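You operate a simulated robot arm through the tools that you are given. There is no shell and no other tool.

You run a simulated robot arm. Do the job below in one go: nothing can be reset, and whatever is moved stays where it is left.

Task
Take both caps off the battery and rub the white crust off its top.
Fine: charger switch off first; lay the caps on the red mat; use the blue pad and put it back where it lay. Both clips and socket THREE stay as they are. Touch keys, switches and plugs with dry hands. Drop and damage nothing; leave nothing else switched on. What is to be rubbed or washed off counts as gone when no trace of it is left.

It is judged by the outcome, as a careful person would: the job done as asked, and still so three seconds after it is handed in. It fails if anything else is knocked over, pushed out of place, dropped, spilled or broken. Lids that push on must go on centred and level and be pressed home; caps that screw on are set level and turned clockwise until they are tight.

Robot
A 6-joint arm with a fingered hand, fixed in place. Base frame: the origin is on the floor under the middle of its stand, x ahead of it, y to its left, z up. Units: cm, degrees, N and s.
With the tool pointing down near the work surface it reaches from about 48 to 94 cm from the base axis. Its first joint turns from -166.0 to 166.0 degrees. Payload 5 kg.
Tool frame: the origin (TCP) lies between the finger pads and is the grasp point; the fingertips stand 4.3 cm ahead of it; z points along the fingers, y is the line along which they close. The gripper opens to 14.4 cm; its body begins 5 cm behind the TCP. The gripper is a hand of 5 fingers: y runs from the thumb to the fingers, the wrist lies at [-2.1, -13.3, -23.3] in the tool frame, and closing takes about 1.5 s.
Orientation is told as [roll, pitch, yaw] about the base's x, y, z axes, in that order, counted from this pose: with the fingers straight down and the wrist toward the robot, the tool's x, y and z point along [0, 1, 0], [1, 0, 0] and [0, 0, -1] of the base frame.

Tools
- The arm moves only by the tool play_rows. Its argument "targets" is text: rows parted by semicolons, each of 7 numbers parted by spaces: the shift along the tool's x, y, z in units of 20 mm (1.0 is 20 mm), then the turn, a rotation vector about the tool's x, y, z in units of 4 degrees (1.0 is 4 degrees), then the opening in per cent of the stroke, from 0 (shut) to 100 (fully open). In form: x y z rx ry rz fingers; .... A call has 1 to 20 rows; each row shifts and turns the commanded pose from where the row before left it, along the tool's axes as they then stand. A call with a number of a shift or a turn outside -1 to 1 is refused whole. Rows are played at 5 a second. More than 5 cm and 8.6 degrees between two rows, or a gripper value outside its range, and nothing of the call is played. Where a pose cannot be reached the arm comes as near as it can. A force on the tool above 40 N (or 10 N above the force at the start of the call, whichever is more), or a blocked arm, ends the call early, and 0.2 s more pass. The fingers move at their own pace (about 7.2 cm/s each) and stop on an object; they squeeze with about 21 N. The grip force told is the motor's: it shows also when the fingers shut on nothing. Time passes only in rows, and 0.2 s behind the last, so rows that do not move let the fingers close. It gives the time, the measured TCP pose, the force on the tool (base axes), the opening and the grip force at its end, in the units of the frame above (readings bear some noise), with the torque about the TCP (base axes, N m) and any sound that the robot's microphone picked up.
- Cameras (640 x 400 px; columns grow to the right, rows downward): "scene" is fixed at [4.92, -50.11, 156.92]; the picture's right is [0.74, -0.67, 0.00], its down [-0.25, -0.27, -0.93] and it looks along [0.63, 0.69, -0.37] (base axes); focal length 344 px, centre (320, 200). "wrist" rides on the gripper at [8.6, -10.8, -16.8] in the tool frame; the picture's right is [-0.80, 0.28, -0.53], its down [-0.54, -0.73, 0.42] and it looks along [-0.27, 0.63, 0.73] (tool axes); focal length 275 px, centre (320, 200). There is no depth. A picture from a camera that has moved, and an enlarged one, comes with that camera's place and axes in the base frame and with its lens.
- get_image(camera): a new picture of that camera. No time passes.
- move_column(by): slides the trunk up (or, below 0, down) by that many cm; the arm rides with it, the base frame stays. It gives what a move gives, with no picture.
- set_grasp(shape): the hand has 5 fingers and takes this shape, open, in about a second: jaw (thumb against the fingers, like two jaws); tri (thumb and two fingers); tip (a fingertip pinch); poke (one finger out to press); point (the index stretched); flat (the hand flat); cup (the hand cupped); fist (a fist). The gripper value then closes the fingers along that shape, each until it touches; the sizes above hold for jaw. It gives what a move gives, with no picture.
- enlarge(camera, box): a new picture of the part [left, top, right, bottom] of that camera's present view, enlarged. No time passes.
- sign_off(): hands the job in; it is judged then, once.

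Places have to be worked out from the pictures, the camera data and where the tool is seen. Open the gripper and draw the arm clear of the work before you hand the job in, unless the task says otherwise.

The tools are called after "Call:" as name(argument=value, ...) on one line, values as JSON. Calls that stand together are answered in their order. play_rows: Moves the arm, as the interface text tells. Its arguments: {"type":"object","properties":{"targets":{"type":"string"}},"required":["targets"]} The other tools are called the same way: move_column (by) moves the trunk up or down; set_grasp (shape) gives the hand a shape; get_image (camera) takes a picture; enlarge (camera, box) takes an enlarged picture of a part of a camera's view; sign_off () hands the job in.

At the start:

```text
t: 0.0
ee_pos: [31.93, 32.55, 134.7]
ee_rot: [0.1, 0.0, 0.0]
wrist_force: [0.1, -0.1, 0.3]
moment: [0.01, -0.01, -0.02]
width: 14.37
finger_force: 0.1
shape: jaw
trunk travel left (down, up): [-45.0, 14.0]
```

scene: 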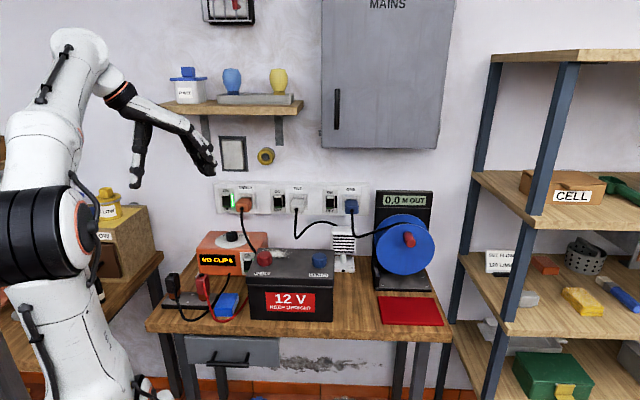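
wrist: 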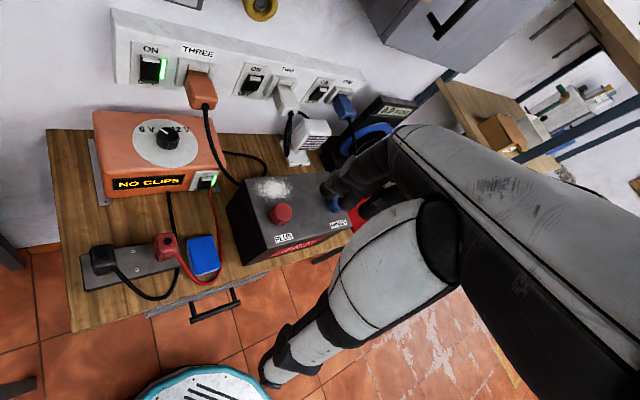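

I start by looking closely at the workbench from both cameras to find the charger switch, the caps, the crust, the pad and the mat.

Call:
enlarge(camera="scene", box=[140, 170, 300, 270])

Call:
enlarge(camera="scene", box=[150, 230, 310, 330])

Call:
enlarge(camera="scene", box=[290, 230, 450, 330])

Call:
enlarge(camera="wrist", box=[60, 80, 260, 205])

Call:
enlarge(camera="wrist", box=[190, 150, 390, 275])

```text
4.00 times, centred on (220, 220) of scene
camera zoom: at [4.92, -50.11, 156.92], right [0.74, -0.67, 0.0], down [-0.25, -0.27, -0.93], along [0.63, 0.69, -0.37], focal length 1374 px, centre (720, 120)
```

zoom: 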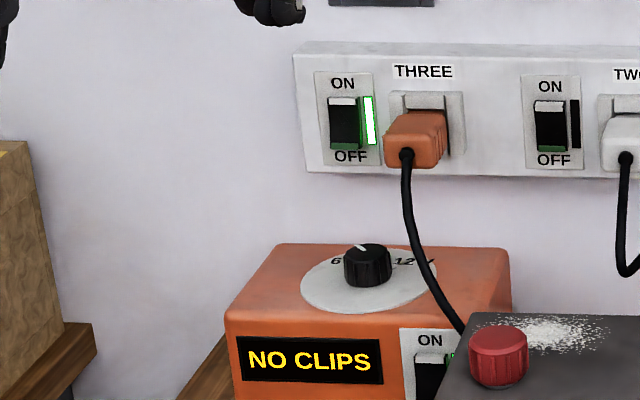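

```text
4.00 times, centred on (230, 280) of scene
camera zoom: at [4.92, -50.11, 156.92], right [0.74, -0.67, 0.0], down [-0.25, -0.27, -0.93], along [0.63, 0.69, -0.37], focal length 1374 px, centre (680, -120)
```

zoom: 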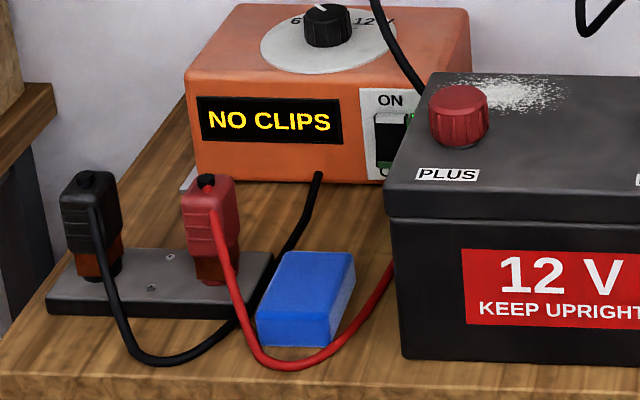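

```text
4.00 times, centred on (370, 280) of scene
camera zoom: at [4.92, -50.11, 156.92], right [0.74, -0.67, 0.0], down [-0.25, -0.27, -0.93], along [0.63, 0.69, -0.37], focal length 1374 px, centre (120, -120)
```

zoom: 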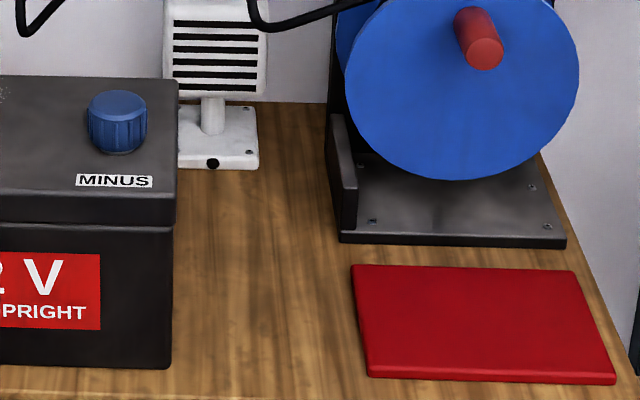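

```text
3.20 times, centred on (160, 142) of wrist
camera zoom: at [20.96, 41.02, 151.35], right [0.28, -0.8, 0.53], down [-0.73, -0.54, -0.42], along [0.63, -0.27, -0.73], focal length 881 px, centre (832, 384)
```

zoom: 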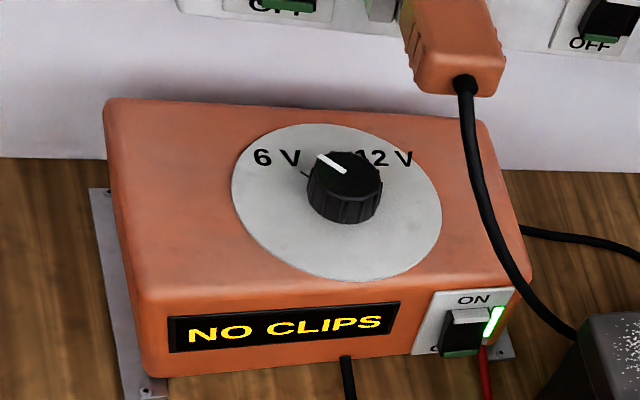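

```text
3.20 times, centred on (290, 212) of wrist
camera zoom: at [20.96, 41.02, 151.35], right [0.28, -0.8, 0.53], down [-0.73, -0.54, -0.42], along [0.63, -0.27, -0.73], focal length 881 px, centre (416, 160)
```

zoom: 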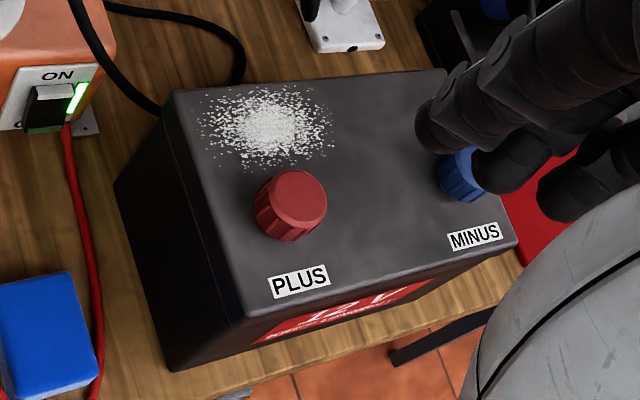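

The bench runs along the scene camera's right axis (yaw about 47.8°); I judge the plus cap at about (54.6, 30.3, 102), the minus cap at about (66, 17.7, 102), the pad at about (44.4, 38.6, 84.6) and the charger switch at about (57.7, 47.4, 89). I turn the hand to face the bench squarely and lower it a little for a closer look.

Call:
play_rows(targets="0 0 0.3 0 0 -1 100;0 0 0.3 0 0 -1 100;0 0 0.3 0 0 -1 100;0 0 0.3 0 0 -1 100;0 0 0.3 0 0 -1 100;0 0 0.3 0 0 -1 100;0 0 0.3 0 0 -1 100;0 0 0.3 0 0 -1 100;0 0 0.3 0 0 -1 100;0 0 0.3 0 0 -1 100;0 0 0.3 0 0 -1 100;0 0 0.3 0 0 -0.95 100;0 0 0 0 0 0 100")

Call:
get_image(camera="wrist")

Call:
get_image(camera="scene")

```text
t: 2.8
ee_pos: [31.96, 32.48, 127.55]
ee_rot: [0.0, 0.1, 47.8]
wrist_force: [0.2, 0.0, 0.5]
moment: [-0.01, 0.0, -0.01]
width: 14.38
finger_force: 0.0
shape: jaw
trunk travel left (down, up): [-45.0, 14.0]
```

```text
taken
camera wrist: at [18.16, 30.15, 144.16], right [0.78, -0.32, 0.53], down [-0.09, -0.9, -0.42], along [0.62, 0.29, -0.73], focal length 275 px, centre (320, 200)
```

wrist: 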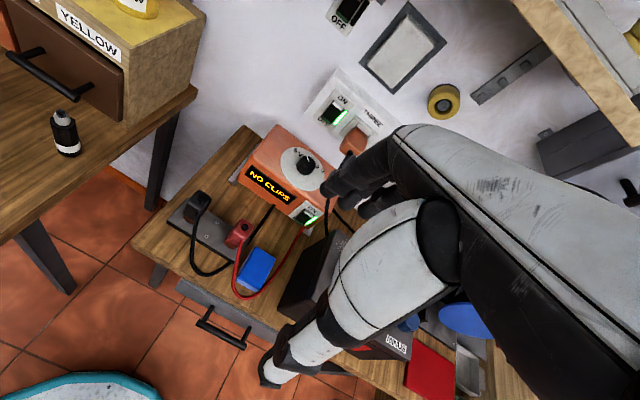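

```text
taken
```

scene: 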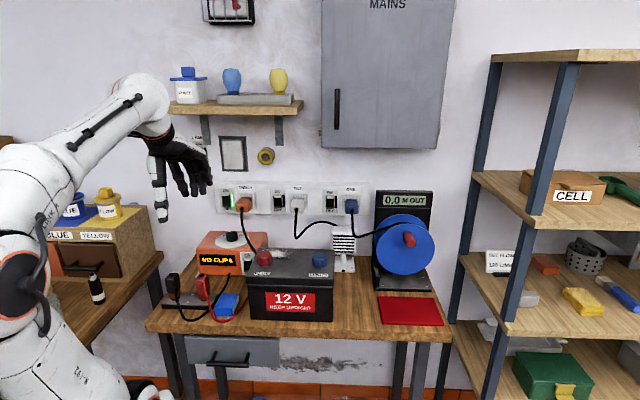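

The move tracked exactly and the camera now sees the charger, board, clips and pad. I enlarge around the charger switch and pad to fix their positions.

Call:
enlarge(camera="wrist", box=[220, 130, 380, 230])

Call:
enlarge(camera="wrist", box=[160, 180, 320, 280])

```text
4.00 times, centred on (300, 180) of wrist
camera zoom: at [18.16, 30.15, 144.16], right [0.78, -0.32, 0.53], down [-0.09, -0.9, -0.42], along [0.62, 0.29, -0.73], focal length 1101 px, centre (400, 280)
```

zoom: 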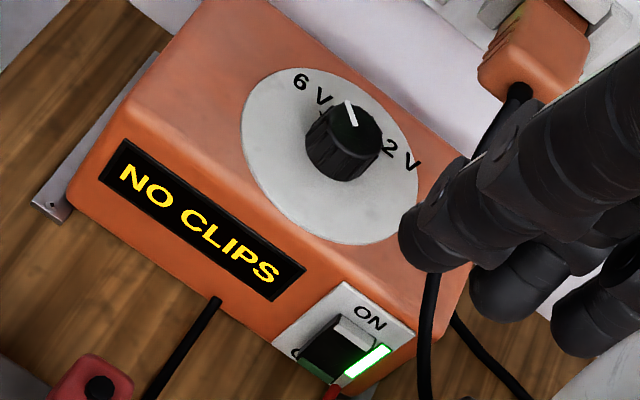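

```text
4.00 times, centred on (240, 230) of wrist
camera zoom: at [18.16, 30.15, 144.16], right [0.78, -0.32, 0.53], down [-0.09, -0.9, -0.42], along [0.62, 0.29, -0.73], focal length 1101 px, centre (640, 80)
```

zoom: 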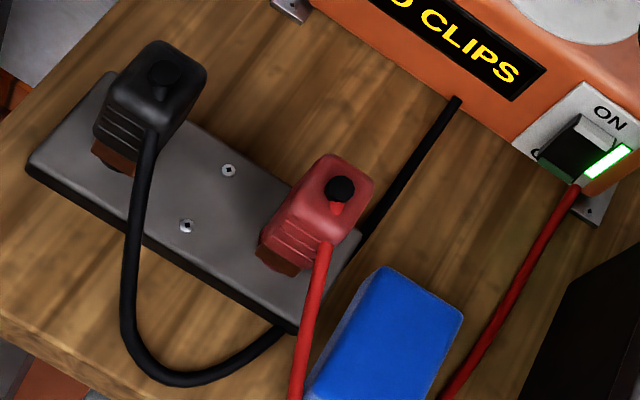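

I look closer at the wall switches and the charger switch to understand how the rockers look when on and off.

Call:
enlarge(camera="scene", box=[210, 180, 290, 230])

Call:
enlarge(camera="wrist", box=[285, 195, 325, 220])

Call:
enlarge(camera="scene", box=[225, 240, 273, 270])

```text
8.00 times, centred on (250, 205) of scene
camera zoom: at [4.92, -50.11, 156.92], right [0.74, -0.67, 0.0], down [-0.25, -0.27, -0.93], along [0.63, 0.69, -0.37], focal length 2748 px, centre (880, 160)
```

zoom: 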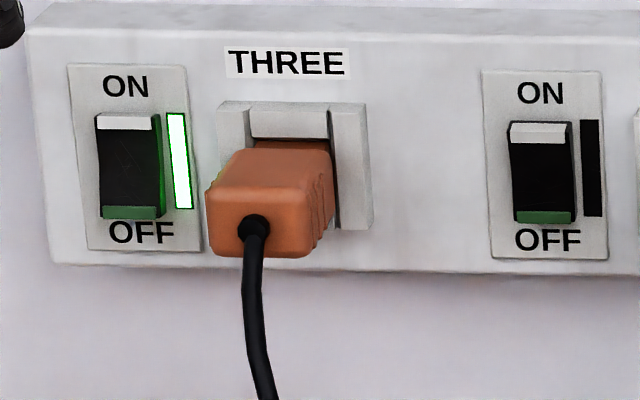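

```text
16.00 times, centred on (305, 208) of wrist
camera zoom: at [18.16, 30.15, 144.16], right [0.78, -0.32, 0.53], down [-0.09, -0.9, -0.42], along [0.62, 0.29, -0.73], focal length 4404 px, centre (560, 80)
```

zoom: 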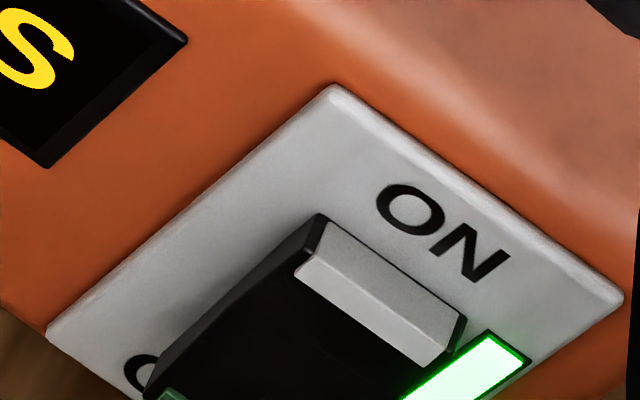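

```text
13.33 times, centred on (249, 255) of scene
camera zoom: at [4.92, -50.11, 156.92], right [0.74, -0.67, 0.0], down [-0.25, -0.27, -0.93], along [0.63, 0.69, -0.37], focal length 4580 px, centre (1267, -533)
```

zoom: 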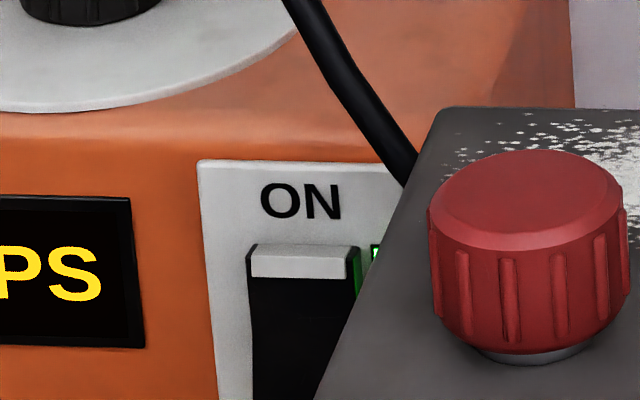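

I move the hand about 10 cm toward the wall and 8 cm lower so the wrist camera gets a nearer view of the charger's front.

Call:
play_rows(targets="0.2 1 0.8 0 0 0 100;0.2 1 0.8 0 0 0 100;0.2 1 0.8 0 0 0 100;0.2 1 0.8 0 0 0 100;0.2 1 0.8 0 0 0 100;0 0 0 0 0 0 100")

Call:
get_image(camera="wrist")

Call:
enlarge(camera="wrist", box=[200, 100, 360, 200])

```text
t: 4.2
ee_pos: [37.19, 41.21, 119.41]
ee_rot: [0.0, 0.1, 47.8]
wrist_force: [0.1, -0.2, -0.4]
moment: [-0.02, 0.04, 0.03]
width: 14.36
finger_force: 0.1
shape: jaw
trunk travel left (down, up): [-45.0, 14.0]
```

```text
taken
camera wrist: at [23.43, 38.85, 136.04], right [0.78, -0.32, 0.53], down [-0.09, -0.9, -0.42], along [0.62, 0.28, -0.73], focal length 275 px, centre (320, 200)
```

wrist: 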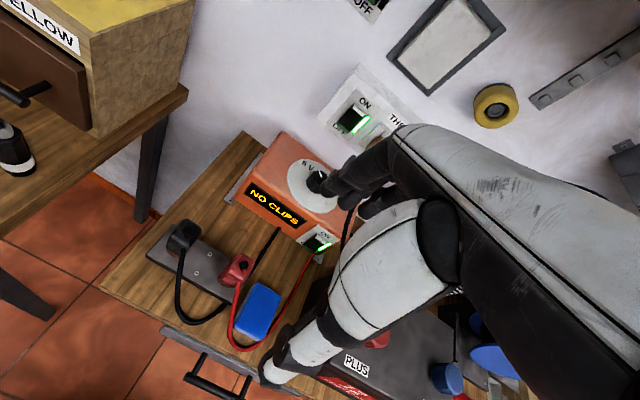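

```text
4.00 times, centred on (280, 150) of wrist
camera zoom: at [23.43, 38.85, 136.04], right [0.78, -0.32, 0.53], down [-0.09, -0.9, -0.42], along [0.62, 0.28, -0.73], focal length 1101 px, centre (480, 400)
```

zoom: 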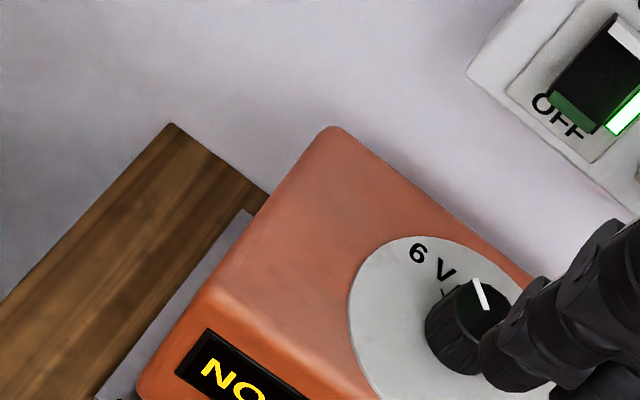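

I zoom on the switch and also on the pad and clips from here.

Call:
enlarge(camera="wrist", box=[280, 215, 360, 265])

Call:
enlarge(camera="wrist", box=[150, 210, 310, 310])

```text
8.00 times, centred on (320, 240) of wrist
camera zoom: at [23.43, 38.85, 136.04], right [0.78, -0.32, 0.53], down [-0.09, -0.9, -0.42], along [0.62, 0.28, -0.73], focal length 2202 px, centre (320, -120)
```

zoom: 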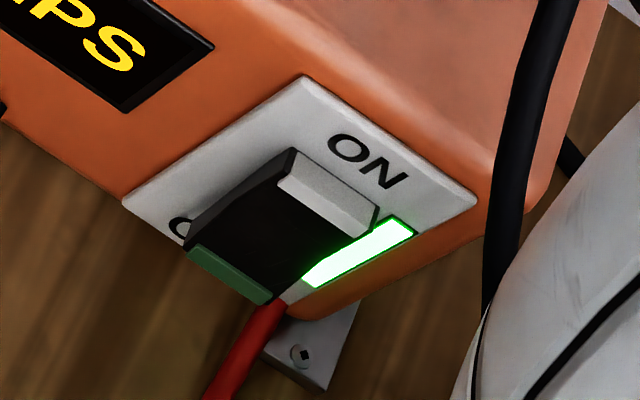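

```text
4.00 times, centred on (230, 260) of wrist
camera zoom: at [23.43, 38.85, 136.04], right [0.78, -0.32, 0.53], down [-0.09, -0.9, -0.42], along [0.62, 0.28, -0.73], focal length 1101 px, centre (680, -40)
```

zoom: 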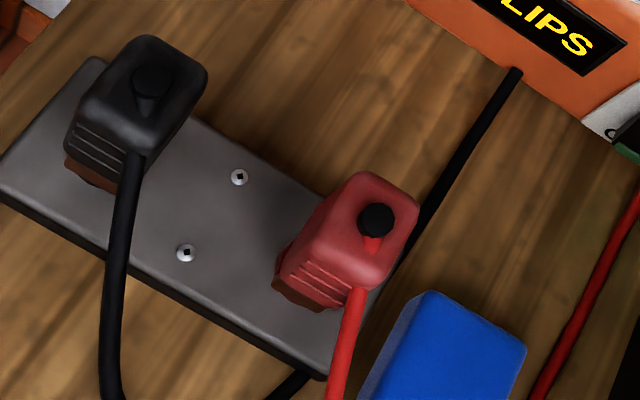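

The rocker centre works out to about (57.6, 47.4, 89), on the charger's vertical front face, with the OFF half at about z 88. I now form the poke shape here in free air to see where the pressing fingertip sits.

Call:
set_grasp(shape="poke")

Call:
get_image(camera="wrist")

Call:
enlarge(camera="scene", box=[100, 90, 260, 190])

```text
t: 5.1
ee_pos: [37.25, 41.18, 119.37]
ee_rot: [0.1, -0.1, 47.8]
wrist_force: [-0.4, -0.2, -0.8]
moment: [0.05, 0.03, 0.03]
width: 0.01
finger_force: 0.0
shape: poke
trunk travel left (down, up): [-45.0, 14.0]
```

```text
taken
camera wrist: at [23.42, 38.82, 136.06], right [0.78, -0.32, 0.53], down [-0.09, -0.9, -0.42], along [0.62, 0.28, -0.73], focal length 275 px, centre (320, 200)
```

wrist: 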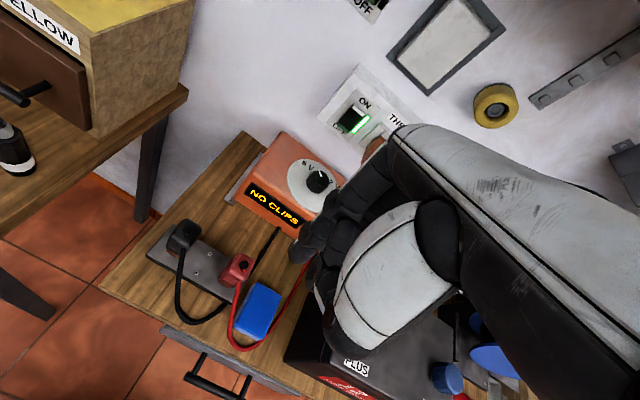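

```text
4.00 times, centred on (180, 140) of scene
camera zoom: at [4.92, -50.11, 156.92], right [0.74, -0.67, 0.0], down [-0.25, -0.27, -0.93], along [0.63, 0.69, -0.37], focal length 1374 px, centre (880, 440)
```

zoom: 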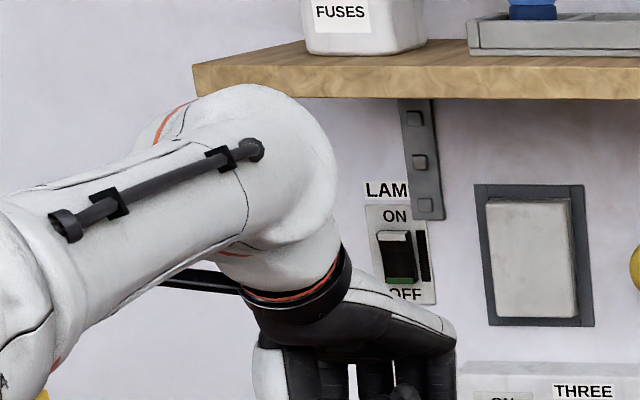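

I zoom both cameras onto the fingertip to locate it relative to the TCP.

Call:
enlarge(camera="scene", box=[140, 160, 240, 222])

Call:
enlarge(camera="wrist", box=[270, 170, 430, 270])

```text
6.40 times, centred on (190, 191) of scene
camera zoom: at [4.92, -50.11, 156.92], right [0.74, -0.67, 0.0], down [-0.25, -0.27, -0.93], along [0.63, 0.69, -0.37], focal length 2199 px, centre (1152, 258)
```

zoom: 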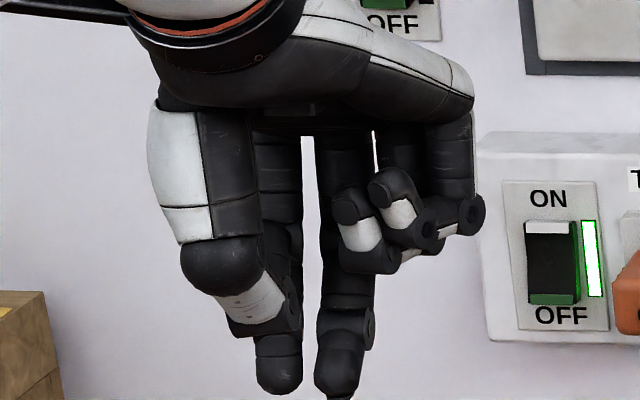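

```text
4.00 times, centred on (350, 220) of wrist
camera zoom: at [23.42, 38.82, 136.06], right [0.78, -0.32, 0.53], down [-0.09, -0.9, -0.42], along [0.62, 0.28, -0.73], focal length 1101 px, centre (200, 120)
```

zoom: 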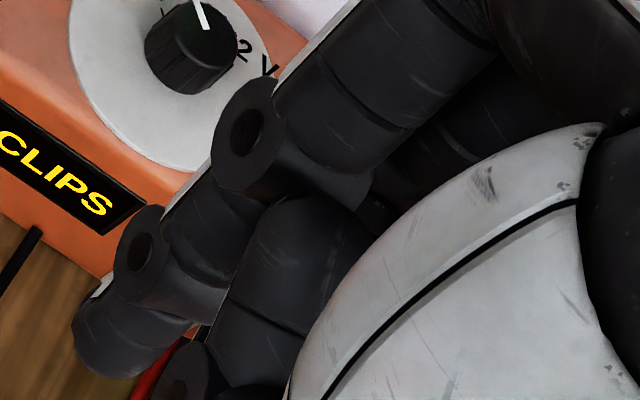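

The picture shows two fingers down and the others part-curled; I let a moment pass without motion to see whether the shape is settled.

Call:
play_rows(targets="0 0 0 0 0 0 100;0 0 0 0 0 0 100;0 0 0 0 0 0 100;0 0 0 0 0 0 100")

Call:
enlarge(camera="scene", box=[140, 160, 240, 222])

Call:
enlarge(camera="wrist", box=[270, 170, 430, 270])

```text
t: 6.1
ee_pos: [37.18, 41.25, 119.24]
ee_rot: [0.1, 0.0, 47.7]
wrist_force: [0.3, 0.5, -0.2]
moment: [0.0, -0.03, -0.02]
width: 0.0
finger_force: 0.1
shape: poke
trunk travel left (down, up): [-45.0, 14.0]
```

```text
6.40 times, centred on (190, 191) of scene
camera zoom: at [4.92, -50.11, 156.92], right [0.74, -0.67, 0.0], down [-0.25, -0.27, -0.93], along [0.63, 0.69, -0.37], focal length 2199 px, centre (1152, 258)
```

zoom: 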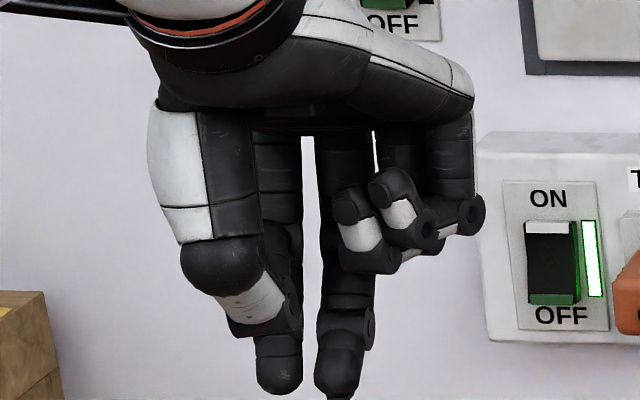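

```text
4.00 times, centred on (350, 220) of wrist
camera zoom: at [23.42, 38.82, 136.06], right [0.78, -0.32, 0.53], down [-0.09, -0.9, -0.42], along [0.62, 0.28, -0.73], focal length 1101 px, centre (200, 120)
```

zoom: 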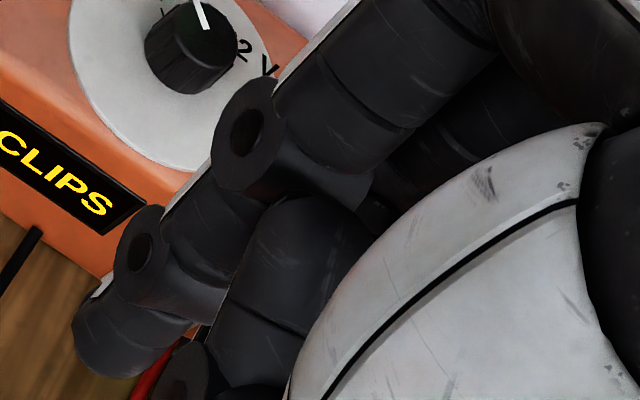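

The shape is settled, but two fingertips show. I try the "point" shape for comparison, since the hand is in free air.

Call:
set_grasp(shape="point")

Call:
enlarge(camera="scene", box=[140, 160, 240, 222])

Call:
enlarge(camera="wrist", box=[270, 170, 430, 270])

```text
t: 7.0
ee_pos: [37.16, 41.19, 119.23]
ee_rot: [0.0, 0.0, 47.8]
wrist_force: [0.0, -0.5, -0.9]
moment: [-0.02, -0.03, 0.03]
width: 0.0
finger_force: 0.0
shape: point
trunk travel left (down, up): [-45.0, 14.0]
```

```text
6.40 times, centred on (190, 191) of scene
camera zoom: at [4.92, -50.11, 156.92], right [0.74, -0.67, 0.0], down [-0.25, -0.27, -0.93], along [0.63, 0.69, -0.37], focal length 2199 px, centre (1152, 258)
```

zoom: 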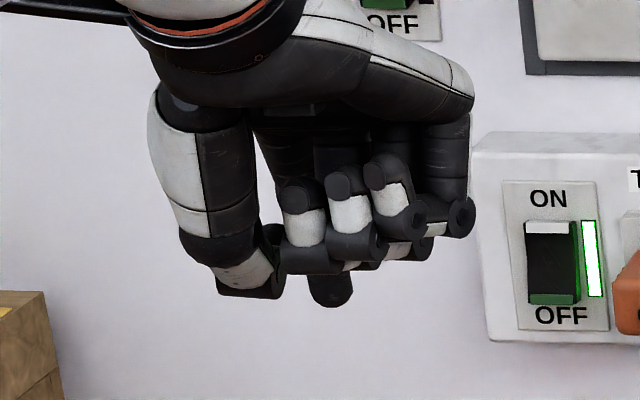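

```text
4.00 times, centred on (350, 220) of wrist
camera zoom: at [23.42, 38.82, 136.06], right [0.78, -0.32, 0.53], down [-0.09, -0.9, -0.42], along [0.62, 0.28, -0.73], focal length 1101 px, centre (200, 120)
```

zoom: 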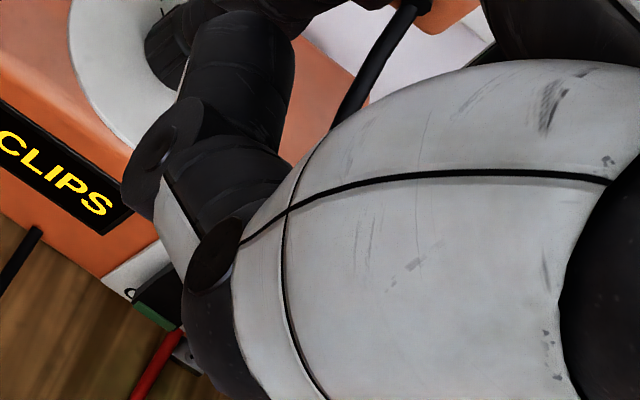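

In "point" three fingers are curled and the index is stretched along the palm. I take the full wrist picture to find that fingertip.

Call:
get_image(camera="wrist")

Call:
enlarge(camera="wrist", box=[270, 120, 430, 220])

Call:
enlarge(camera="scene", box=[160, 180, 224, 220])

```text
taken
camera wrist: at [23.42, 38.82, 136.06], right [0.78, -0.32, 0.53], down [-0.09, -0.9, -0.42], along [0.62, 0.28, -0.73], focal length 275 px, centre (320, 200)
```

wrist: 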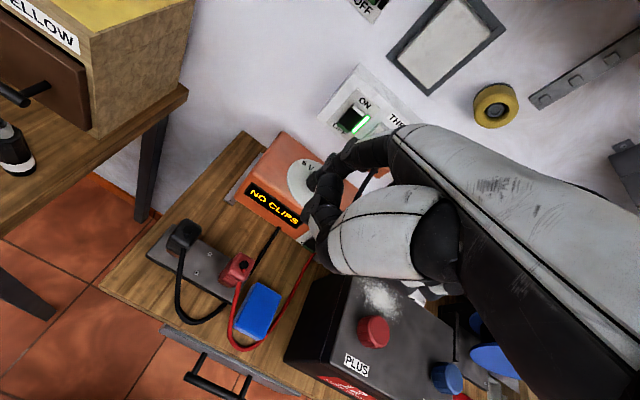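

```text
4.00 times, centred on (350, 170) of wrist
camera zoom: at [23.42, 38.82, 136.06], right [0.78, -0.32, 0.53], down [-0.09, -0.9, -0.42], along [0.62, 0.28, -0.73], focal length 1101 px, centre (200, 320)
```

zoom: 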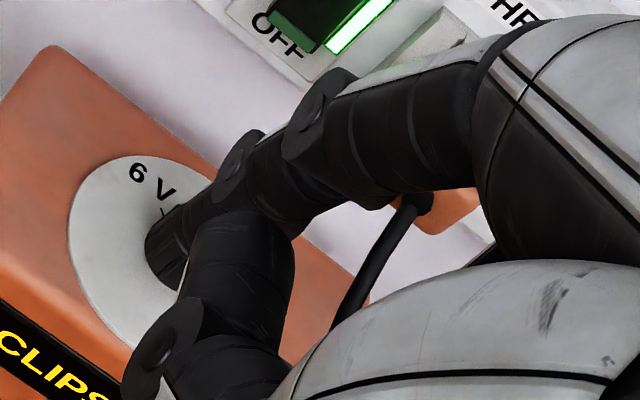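

```text
10.00 times, centred on (192, 200) of scene
camera zoom: at [4.92, -50.11, 156.92], right [0.74, -0.67, 0.0], down [-0.25, -0.27, -0.93], along [0.63, 0.69, -0.37], focal length 3435 px, centre (1600, 200)
```

zoom: 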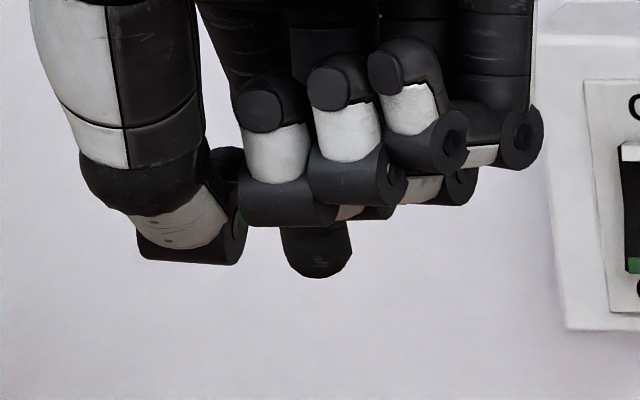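

The stretched index tip works out at about tool (2.5, 9.2, 4.2), well ahead of the curled fingers. I turn the hand back to yaw 0 and tip it 20° more upright, so the finger can reach the OFF half while the thumb stays clear of the red clip and the curled fingers stay clear of the battery.

Call:
play_rows(targets="0 0 0 0 0 1 100;0 0 0 0 0 1 100;0 0 0 0 0 1 100;0 0 0 0 0 1 100;0 0 0 0 0 1 100;0 0 0 0 0 1 100;0 0 0 0 0 1 100;0 0 0 0 0 1 100;0 0 0 0 0 1 100;0 0 0 0 0 1 100;0 0 0 0 0 1 100;0 0 0 0 0 0.95 100;0 0 0 1 0 0 100;0 0 0 1 0 0 100;0 0 0 1 0 0 100;0 0 0 1 0 0 100;0 0 0 1 0 0 100;0 0 0 0 0 0 100")

Call:
get_image(camera="wrist")

Call:
get_image(camera="scene")

```text
t: 10.8
ee_pos: [37.19, 41.21, 119.33]
ee_rot: [0.0, 20.2, 0.1]
wrist_force: [-0.2, -0.2, 0.0]
moment: [-0.01, 0.04, 0.01]
width: 0.02
finger_force: 0.1
shape: point
trunk travel left (down, up): [-45.0, 14.0]
```

```text
taken
camera wrist: at [32.59, 49.8, 138.85], right [0.45, -0.8, 0.4], down [-0.83, -0.54, -0.15], along [0.34, -0.27, -0.9], focal length 275 px, centre (320, 200)
```

wrist: 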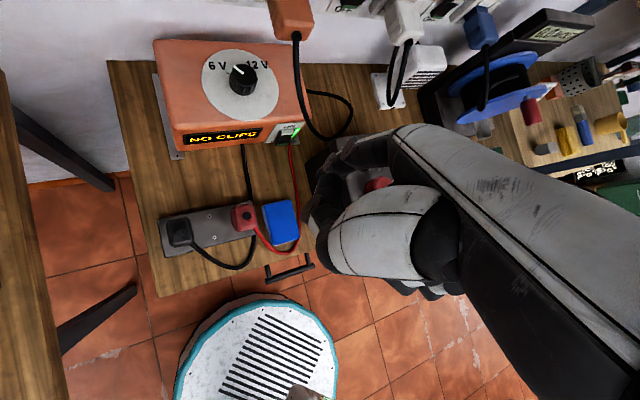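

```text
taken
```

scene: 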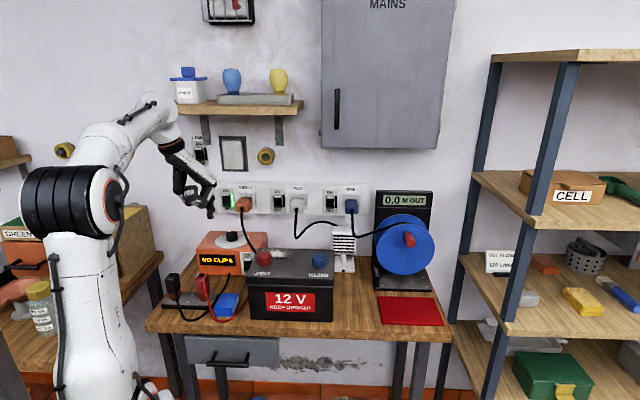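

Pitch 20° is reached. I move to a point in front of and above the switch (TCP about (48.4, 42.7, 105)), still clear of charger and battery.

Call:
play_rows(targets="0.083 0.857 0.534 0 0 0 100;0.083 0.857 0.534 0 0 0 100;0.083 0.857 0.534 0 0 0 100;0.083 0.857 0.534 0 0 0 100;0.083 0.857 0.534 0 0 0 100;0.083 0.857 0.534 0 0 0 100;0.083 0.857 0.534 0 0 0 100;0.083 0.857 0.534 0 0 0 100;0.083 0.857 0.534 0 0 0 100;0 0 0 0 0 0 100")

Call:
get_image(camera="wrist")

Call:
enlarge(camera="scene", box=[160, 180, 320, 280])

```text
t: 13.0
ee_pos: [48.47, 42.76, 105.14]
ee_rot: [0.0, 20.0, 0.0]
wrist_force: [-0.6, 0.3, -0.2]
moment: [-0.01, 0.05, 0.03]
width: 0.0
finger_force: 0.0
shape: point
trunk travel left (down, up): [-45.0, 14.0]
```

```text
taken
camera wrist: at [43.92, 51.26, 124.59], right [0.45, -0.8, 0.4], down [-0.83, -0.54, -0.15], along [0.34, -0.27, -0.9], focal length 275 px, centre (320, 200)
```

wrist: 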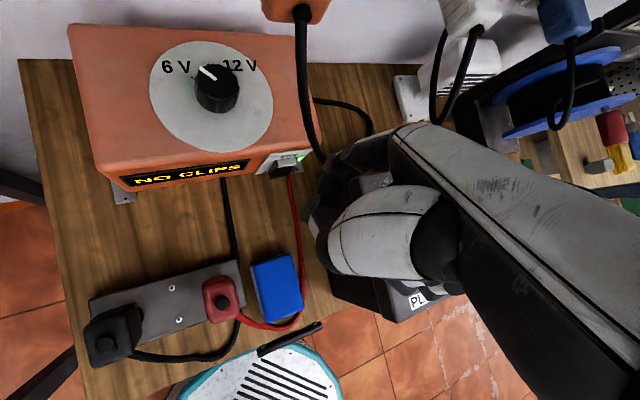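

```text
4.00 times, centred on (240, 230) of scene
camera zoom: at [4.92, -50.11, 156.92], right [0.74, -0.67, 0.0], down [-0.25, -0.27, -0.93], along [0.63, 0.69, -0.37], focal length 1374 px, centre (640, 80)
```

zoom: 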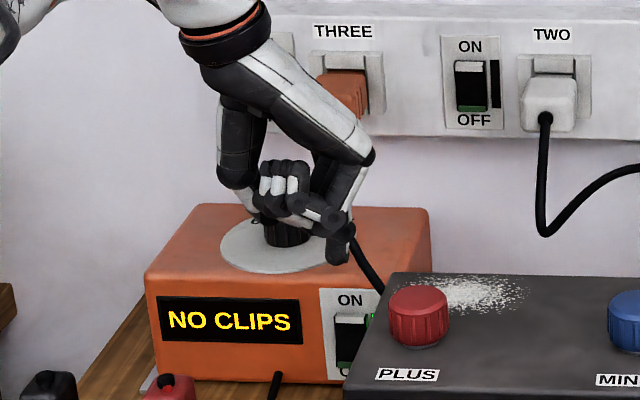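

The index tip shows at about (338, 262) in the zoom, within 3 mm of where I computed it. I zoom the wrist camera on the switch from this nearer place to refine its height.

Call:
enlarge(camera="wrist", box=[240, 130, 336, 190])

Call:
enlarge(camera="scene", box=[225, 240, 273, 270])

```text
6.67 times, centred on (288, 160) of wrist
camera zoom: at [43.92, 51.26, 124.59], right [0.45, -0.8, 0.4], down [-0.83, -0.54, -0.15], along [0.34, -0.27, -0.9], focal length 1835 px, centre (533, 467)
```

zoom: 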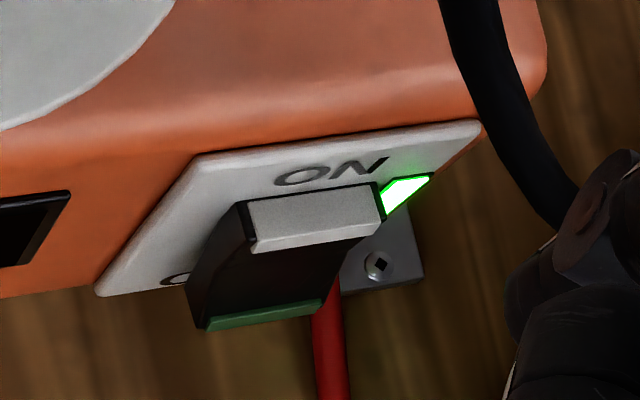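

```text
13.33 times, centred on (249, 255) of scene
camera zoom: at [4.92, -50.11, 156.92], right [0.74, -0.67, 0.0], down [-0.25, -0.27, -0.93], along [0.63, 0.69, -0.37], focal length 4580 px, centre (1267, -533)
```

zoom: 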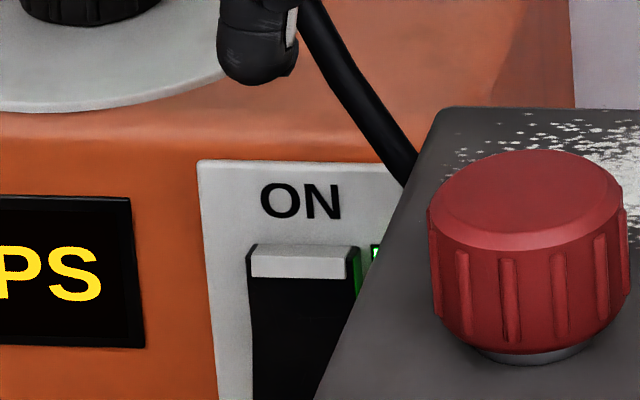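

The OFF half spans roughly z 86–88.4 at u≈11, v≈73.5 in bench coordinates. I yaw 8° further to keep the curled fingers off the battery's side, shift slightly left, and start lowering in front of the switch.

Call:
play_rows(targets="0.64 -0.268 0.097 0 0 0 100;0 0 0 0 0.342 0.94 100;0 0 0 0 0.342 0.94 100;0 0.299 0.822 0 0 0 100;0 0.299 0.822 0 0 0 100;0 0.299 0.822 0 0 0 100;0 0 0 0 0 0 100")

Call:
get_image(camera="wrist")

Call:
enlarge(camera="scene", box=[180, 210, 292, 280])

```text
t: 14.6
ee_pos: [47.86, 44.05, 99.68]
ee_rot: [0.0, 20.0, -8.0]
wrist_force: [0.3, 0.0, 0.8]
moment: [0.02, -0.01, -0.01]
width: 0.0
finger_force: 0.1
shape: point
trunk travel left (down, up): [-45.0, 14.0]
```

```text
taken
camera wrist: at [44.55, 53.17, 119.17], right [0.33, -0.85, 0.4], down [-0.89, -0.42, -0.15], along [0.3, -0.31, -0.9], focal length 275 px, centre (320, 200)
```

wrist: 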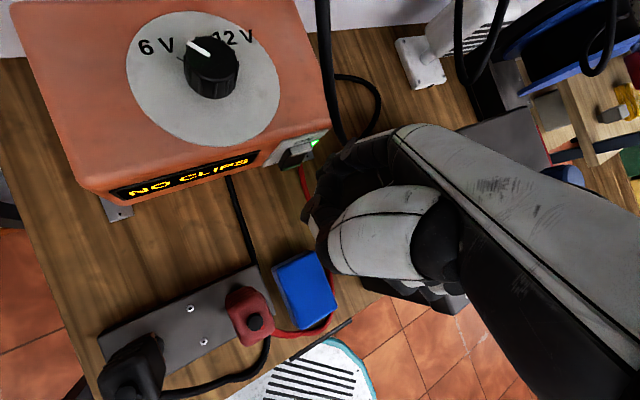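

```text
5.71 times, centred on (236, 245) of scene
camera zoom: at [4.92, -50.11, 156.92], right [0.74, -0.67, 0.0], down [-0.25, -0.27, -0.93], along [0.63, 0.69, -0.37], focal length 1963 px, centre (800, -57)
```

zoom: 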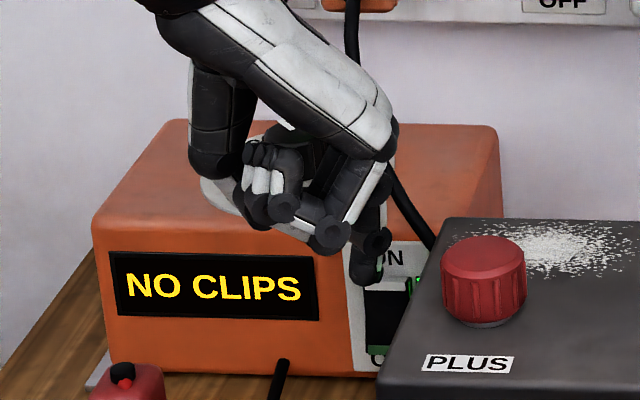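

The tip hangs right over the left-middle of the rocker as planned. I lower another 5 cm so it faces the OFF half.

Call:
play_rows(targets="0 0.29 0.8 0 0 0 100;0 0.29 0.8 0 0 0 100;0 0.29 0.8 0 0 0 100;0 0 0 0 0 0 100")

Call:
get_image(camera="wrist")

Call:
enlarge(camera="scene", box=[180, 210, 292, 280])

Call:
enlarge(camera="wrist", box=[240, 100, 352, 170])

```text
t: 15.6
ee_pos: [47.79, 43.86, 94.74]
ee_rot: [-0.1, 20.0, -8.0]
wrist_force: [0.3, -0.7, 0.5]
moment: [0.03, -0.03, 0.02]
width: 0.0
finger_force: 0.0
shape: point
trunk travel left (down, up): [-45.0, 14.0]
```

```text
taken
camera wrist: at [44.44, 52.97, 114.18], right [0.33, -0.85, 0.4], down [-0.89, -0.42, -0.15], along [0.3, -0.31, -0.9], focal length 275 px, centre (320, 200)
```

wrist: 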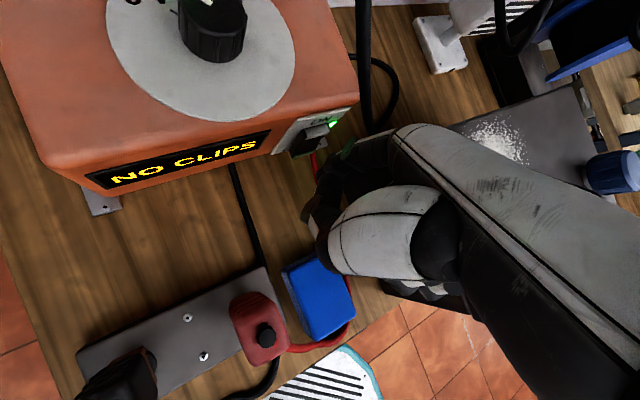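

```text
5.71 times, centred on (236, 245) of scene
camera zoom: at [4.92, -50.11, 156.92], right [0.74, -0.67, 0.0], down [-0.25, -0.27, -0.93], along [0.63, 0.69, -0.37], focal length 1963 px, centre (800, -57)
```

zoom: 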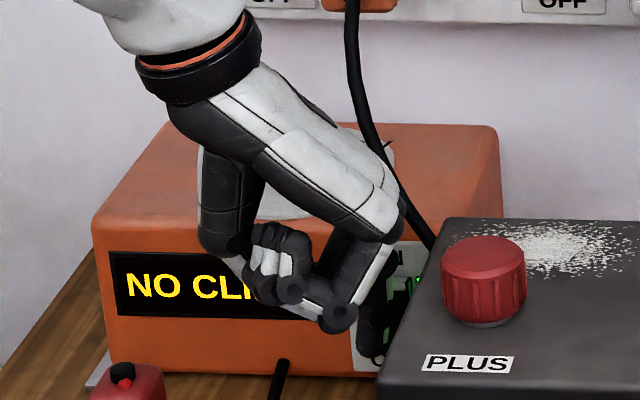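

```text
5.71 times, centred on (296, 135) of wrist
camera zoom: at [44.44, 52.97, 114.18], right [0.33, -0.85, 0.4], down [-0.89, -0.42, -0.15], along [0.3, -0.31, -0.9], focal length 1573 px, centre (457, 571)
```

zoom: 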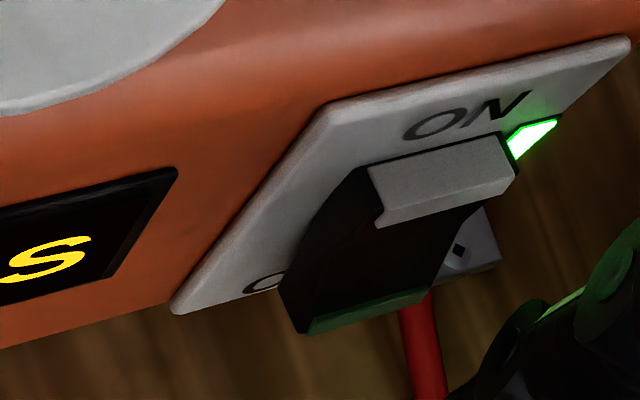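

The finger is in front of the OFF half, with the rocker still clear. I push toward the wall in half-centimetre steps and watch force and sound.

Call:
play_rows(targets="0.207 0.132 -0.048 0 0 0 100;0.207 0.132 -0.048 0 0 0 100;0.207 0.132 -0.048 0 0 0 100;0.207 0.132 -0.048 0 0 0 100;0 0 0 0 0 0 100")

Call:
enlarge(camera="wrist", box=[240, 100, 352, 170])

Call:
enlarge(camera="scene", box=[225, 240, 273, 270])

```text
t: 16.8
ee_pos: [49.07, 45.53, 94.86]
ee_rot: [0.0, 20.0, -8.0]
wrist_force: [0.3, 0.1, -0.5]
moment: [0.0, -0.02, -0.02]
width: 0.0
finger_force: 0.1
shape: point
trunk travel left (down, up): [-45.0, 14.0]
```

```text
5.71 times, centred on (296, 135) of wrist
camera zoom: at [45.8, 54.6, 114.25], right [0.33, -0.85, 0.4], down [-0.89, -0.42, -0.15], along [0.3, -0.31, -0.9], focal length 1573 px, centre (457, 571)
```

zoom: 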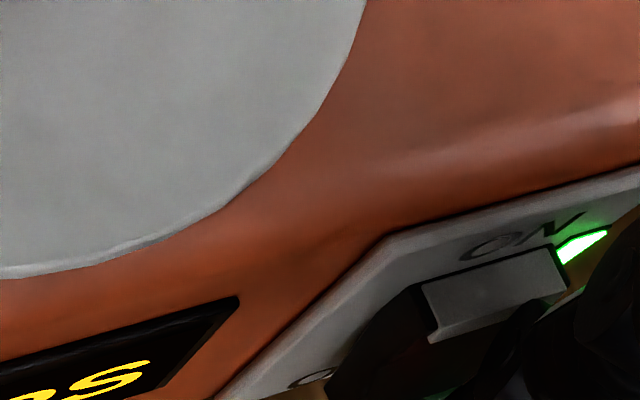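

```text
13.33 times, centred on (249, 255) of scene
camera zoom: at [4.92, -50.11, 156.92], right [0.74, -0.67, 0.0], down [-0.25, -0.27, -0.93], along [0.63, 0.69, -0.37], focal length 4580 px, centre (1267, -533)
```

zoom: 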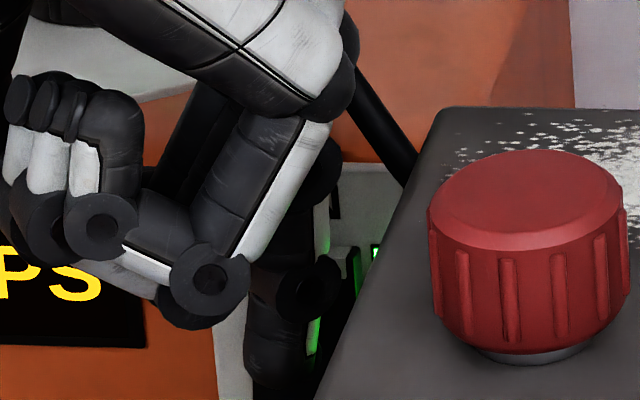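

No contact yet. I check the fingertip near the rocker in the wrist view before going on.

Call:
enlarge(camera="wrist", box=[270, 120, 382, 190])

Call:
enlarge(camera="scene", box=[200, 240, 296, 300])

```text
5.71 times, centred on (326, 155) of wrist
camera zoom: at [45.8, 54.6, 114.25], right [0.33, -0.85, 0.4], down [-0.89, -0.42, -0.15], along [0.3, -0.31, -0.9], focal length 1573 px, centre (286, 457)
```

zoom: 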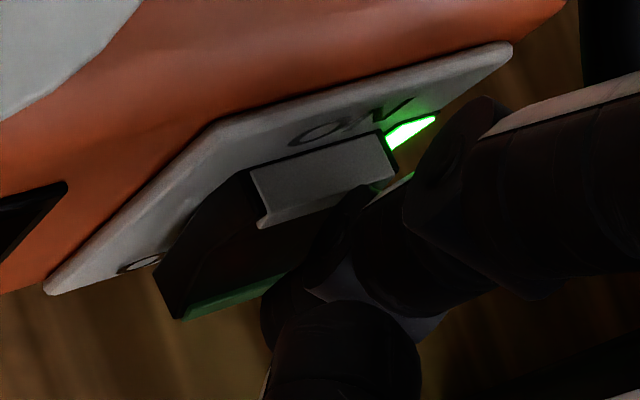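

```text
6.67 times, centred on (248, 270) of scene
camera zoom: at [4.92, -50.11, 156.92], right [0.74, -0.67, 0.0], down [-0.25, -0.27, -0.93], along [0.63, 0.69, -0.37], focal length 2290 px, centre (800, -267)
```

zoom: 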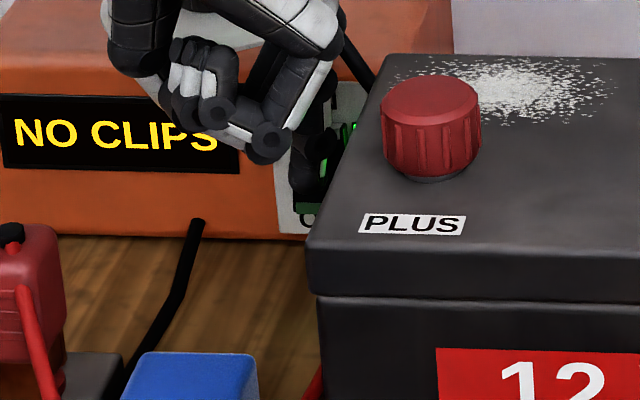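

The tip is level with the OFF half and a few millimetres short of it, slightly left of centre. I go on pushing, drifting half a centimetre right.

Call:
play_rows(targets="0.137 0.229 -0.083 0 0 0 100;0.137 0.229 -0.083 0 0 0 100;0 0 0 0 0 0 100")

Call:
enlarge(camera="wrist", box=[270, 120, 382, 190])

Call:
enlarge(camera="scene", box=[225, 240, 273, 270])

```text
t: 17.6
ee_pos: [50.12, 45.97, 94.88]
ee_rot: [0.0, 20.0, -8.1]
wrist_force: [-4.5, -3.2, -0.5]
moment: [-0.16, 0.23, -0.21]
width: 13.63
finger_force: 0.1
shape: point
trunk travel left (down, up): [-45.0, 14.0]
```

```text
5.71 times, centred on (326, 155) of wrist
camera zoom: at [46.81, 54.92, 114.29], right [0.33, -0.85, 0.4], down [-0.89, -0.42, -0.15], along [0.3, -0.31, -0.9], focal length 1573 px, centre (286, 457)
```

zoom: 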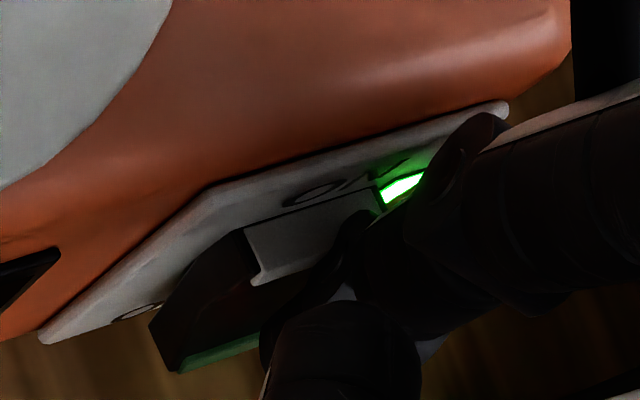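

```text
13.33 times, centred on (249, 255) of scene
camera zoom: at [4.92, -50.11, 156.92], right [0.74, -0.67, 0.0], down [-0.25, -0.27, -0.93], along [0.63, 0.69, -0.37], focal length 4580 px, centre (1267, -533)
```

zoom: 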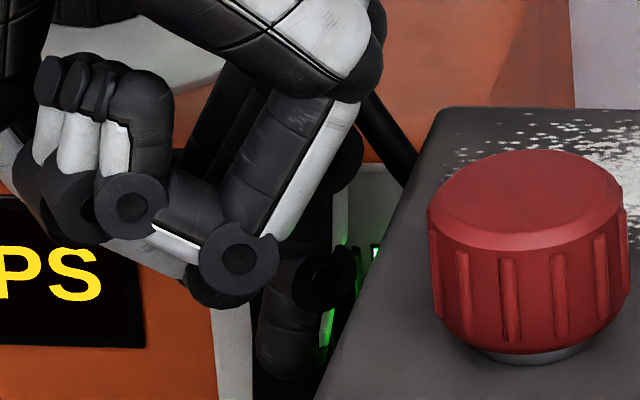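

Contact came at about 5 N, but the torque shows it is some 4.5 cm below the TCP (z≈90, mid-rocker), with the finger nearly vertical. I back off 1.2 cm, tip the hand so the finger points more forward, and lower it so the tip meets the OFF half.

Call:
play_rows(targets="-0.25 -0.158 0.058 0 0 0 100;-0.25 -0.158 0.058 0 0 0 100;0 -0.09 0.402 -1 0 0 100;0 -0.09 0.402 -1 0 0 100;0 -0.09 0.402 -1 0 0 100;0 -0.09 0.402 -1 0 0 100;0 -0.09 0.402 -1 0 0 100;0 0 0 0 0 0 100")

Call:
get_image(camera="wrist")

Call:
enlarge(camera="scene", box=[200, 220, 296, 280])

Call:
enlarge(camera="wrist", box=[250, 90, 362, 160])

```text
t: 19.4
ee_pos: [47.67, 45.34, 91.01]
ee_rot: [0.1, 0.0, -8.0]
wrist_force: [-0.3, -0.7, -0.7]
moment: [0.01, 0.01, -0.02]
width: 13.63
finger_force: 0.1
shape: point
trunk travel left (down, up): [-45.0, 14.0]
```

```text
taken
camera wrist: at [38.0, 55.24, 107.75], right [0.17, -0.83, 0.53], down [-0.79, -0.44, -0.42], along [0.58, -0.35, -0.73], focal length 275 px, centre (320, 200)
```

wrist: 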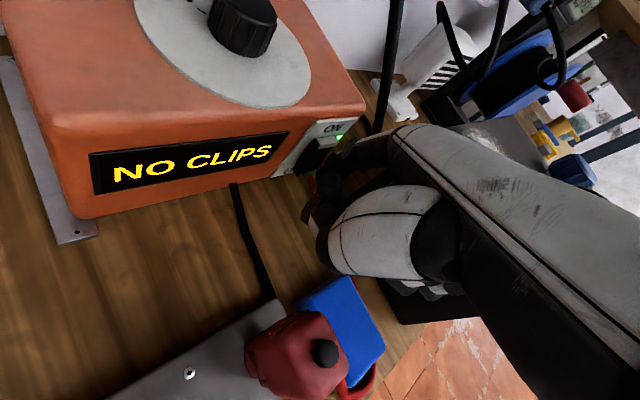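

```text
6.67 times, centred on (248, 250) of scene
camera zoom: at [4.92, -50.11, 156.92], right [0.74, -0.67, 0.0], down [-0.25, -0.27, -0.93], along [0.63, 0.69, -0.37], focal length 2290 px, centre (800, -133)
```

zoom: 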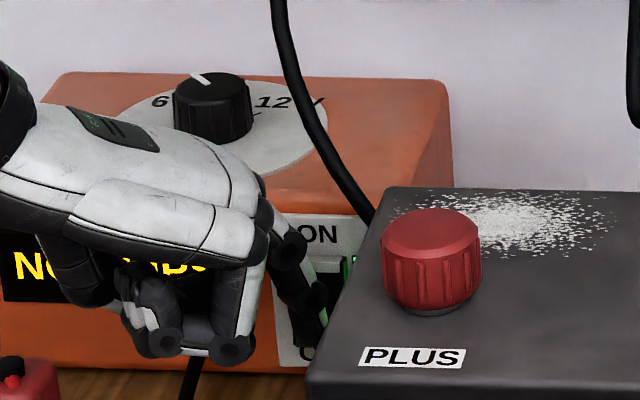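

```text
5.71 times, centred on (306, 125) of wrist
camera zoom: at [38.0, 55.24, 107.75], right [0.17, -0.83, 0.53], down [-0.79, -0.44, -0.42], along [0.58, -0.35, -0.73], focal length 1573 px, centre (400, 629)
```

zoom: 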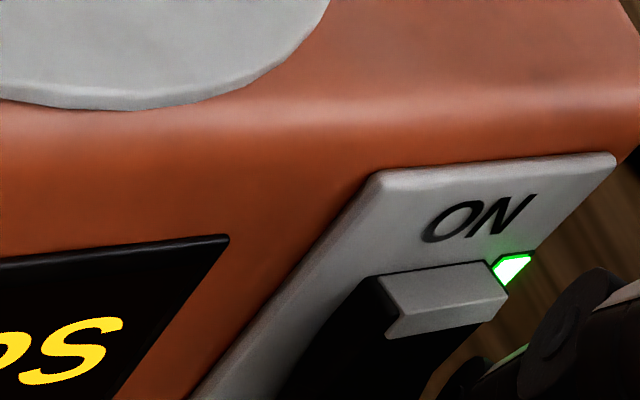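

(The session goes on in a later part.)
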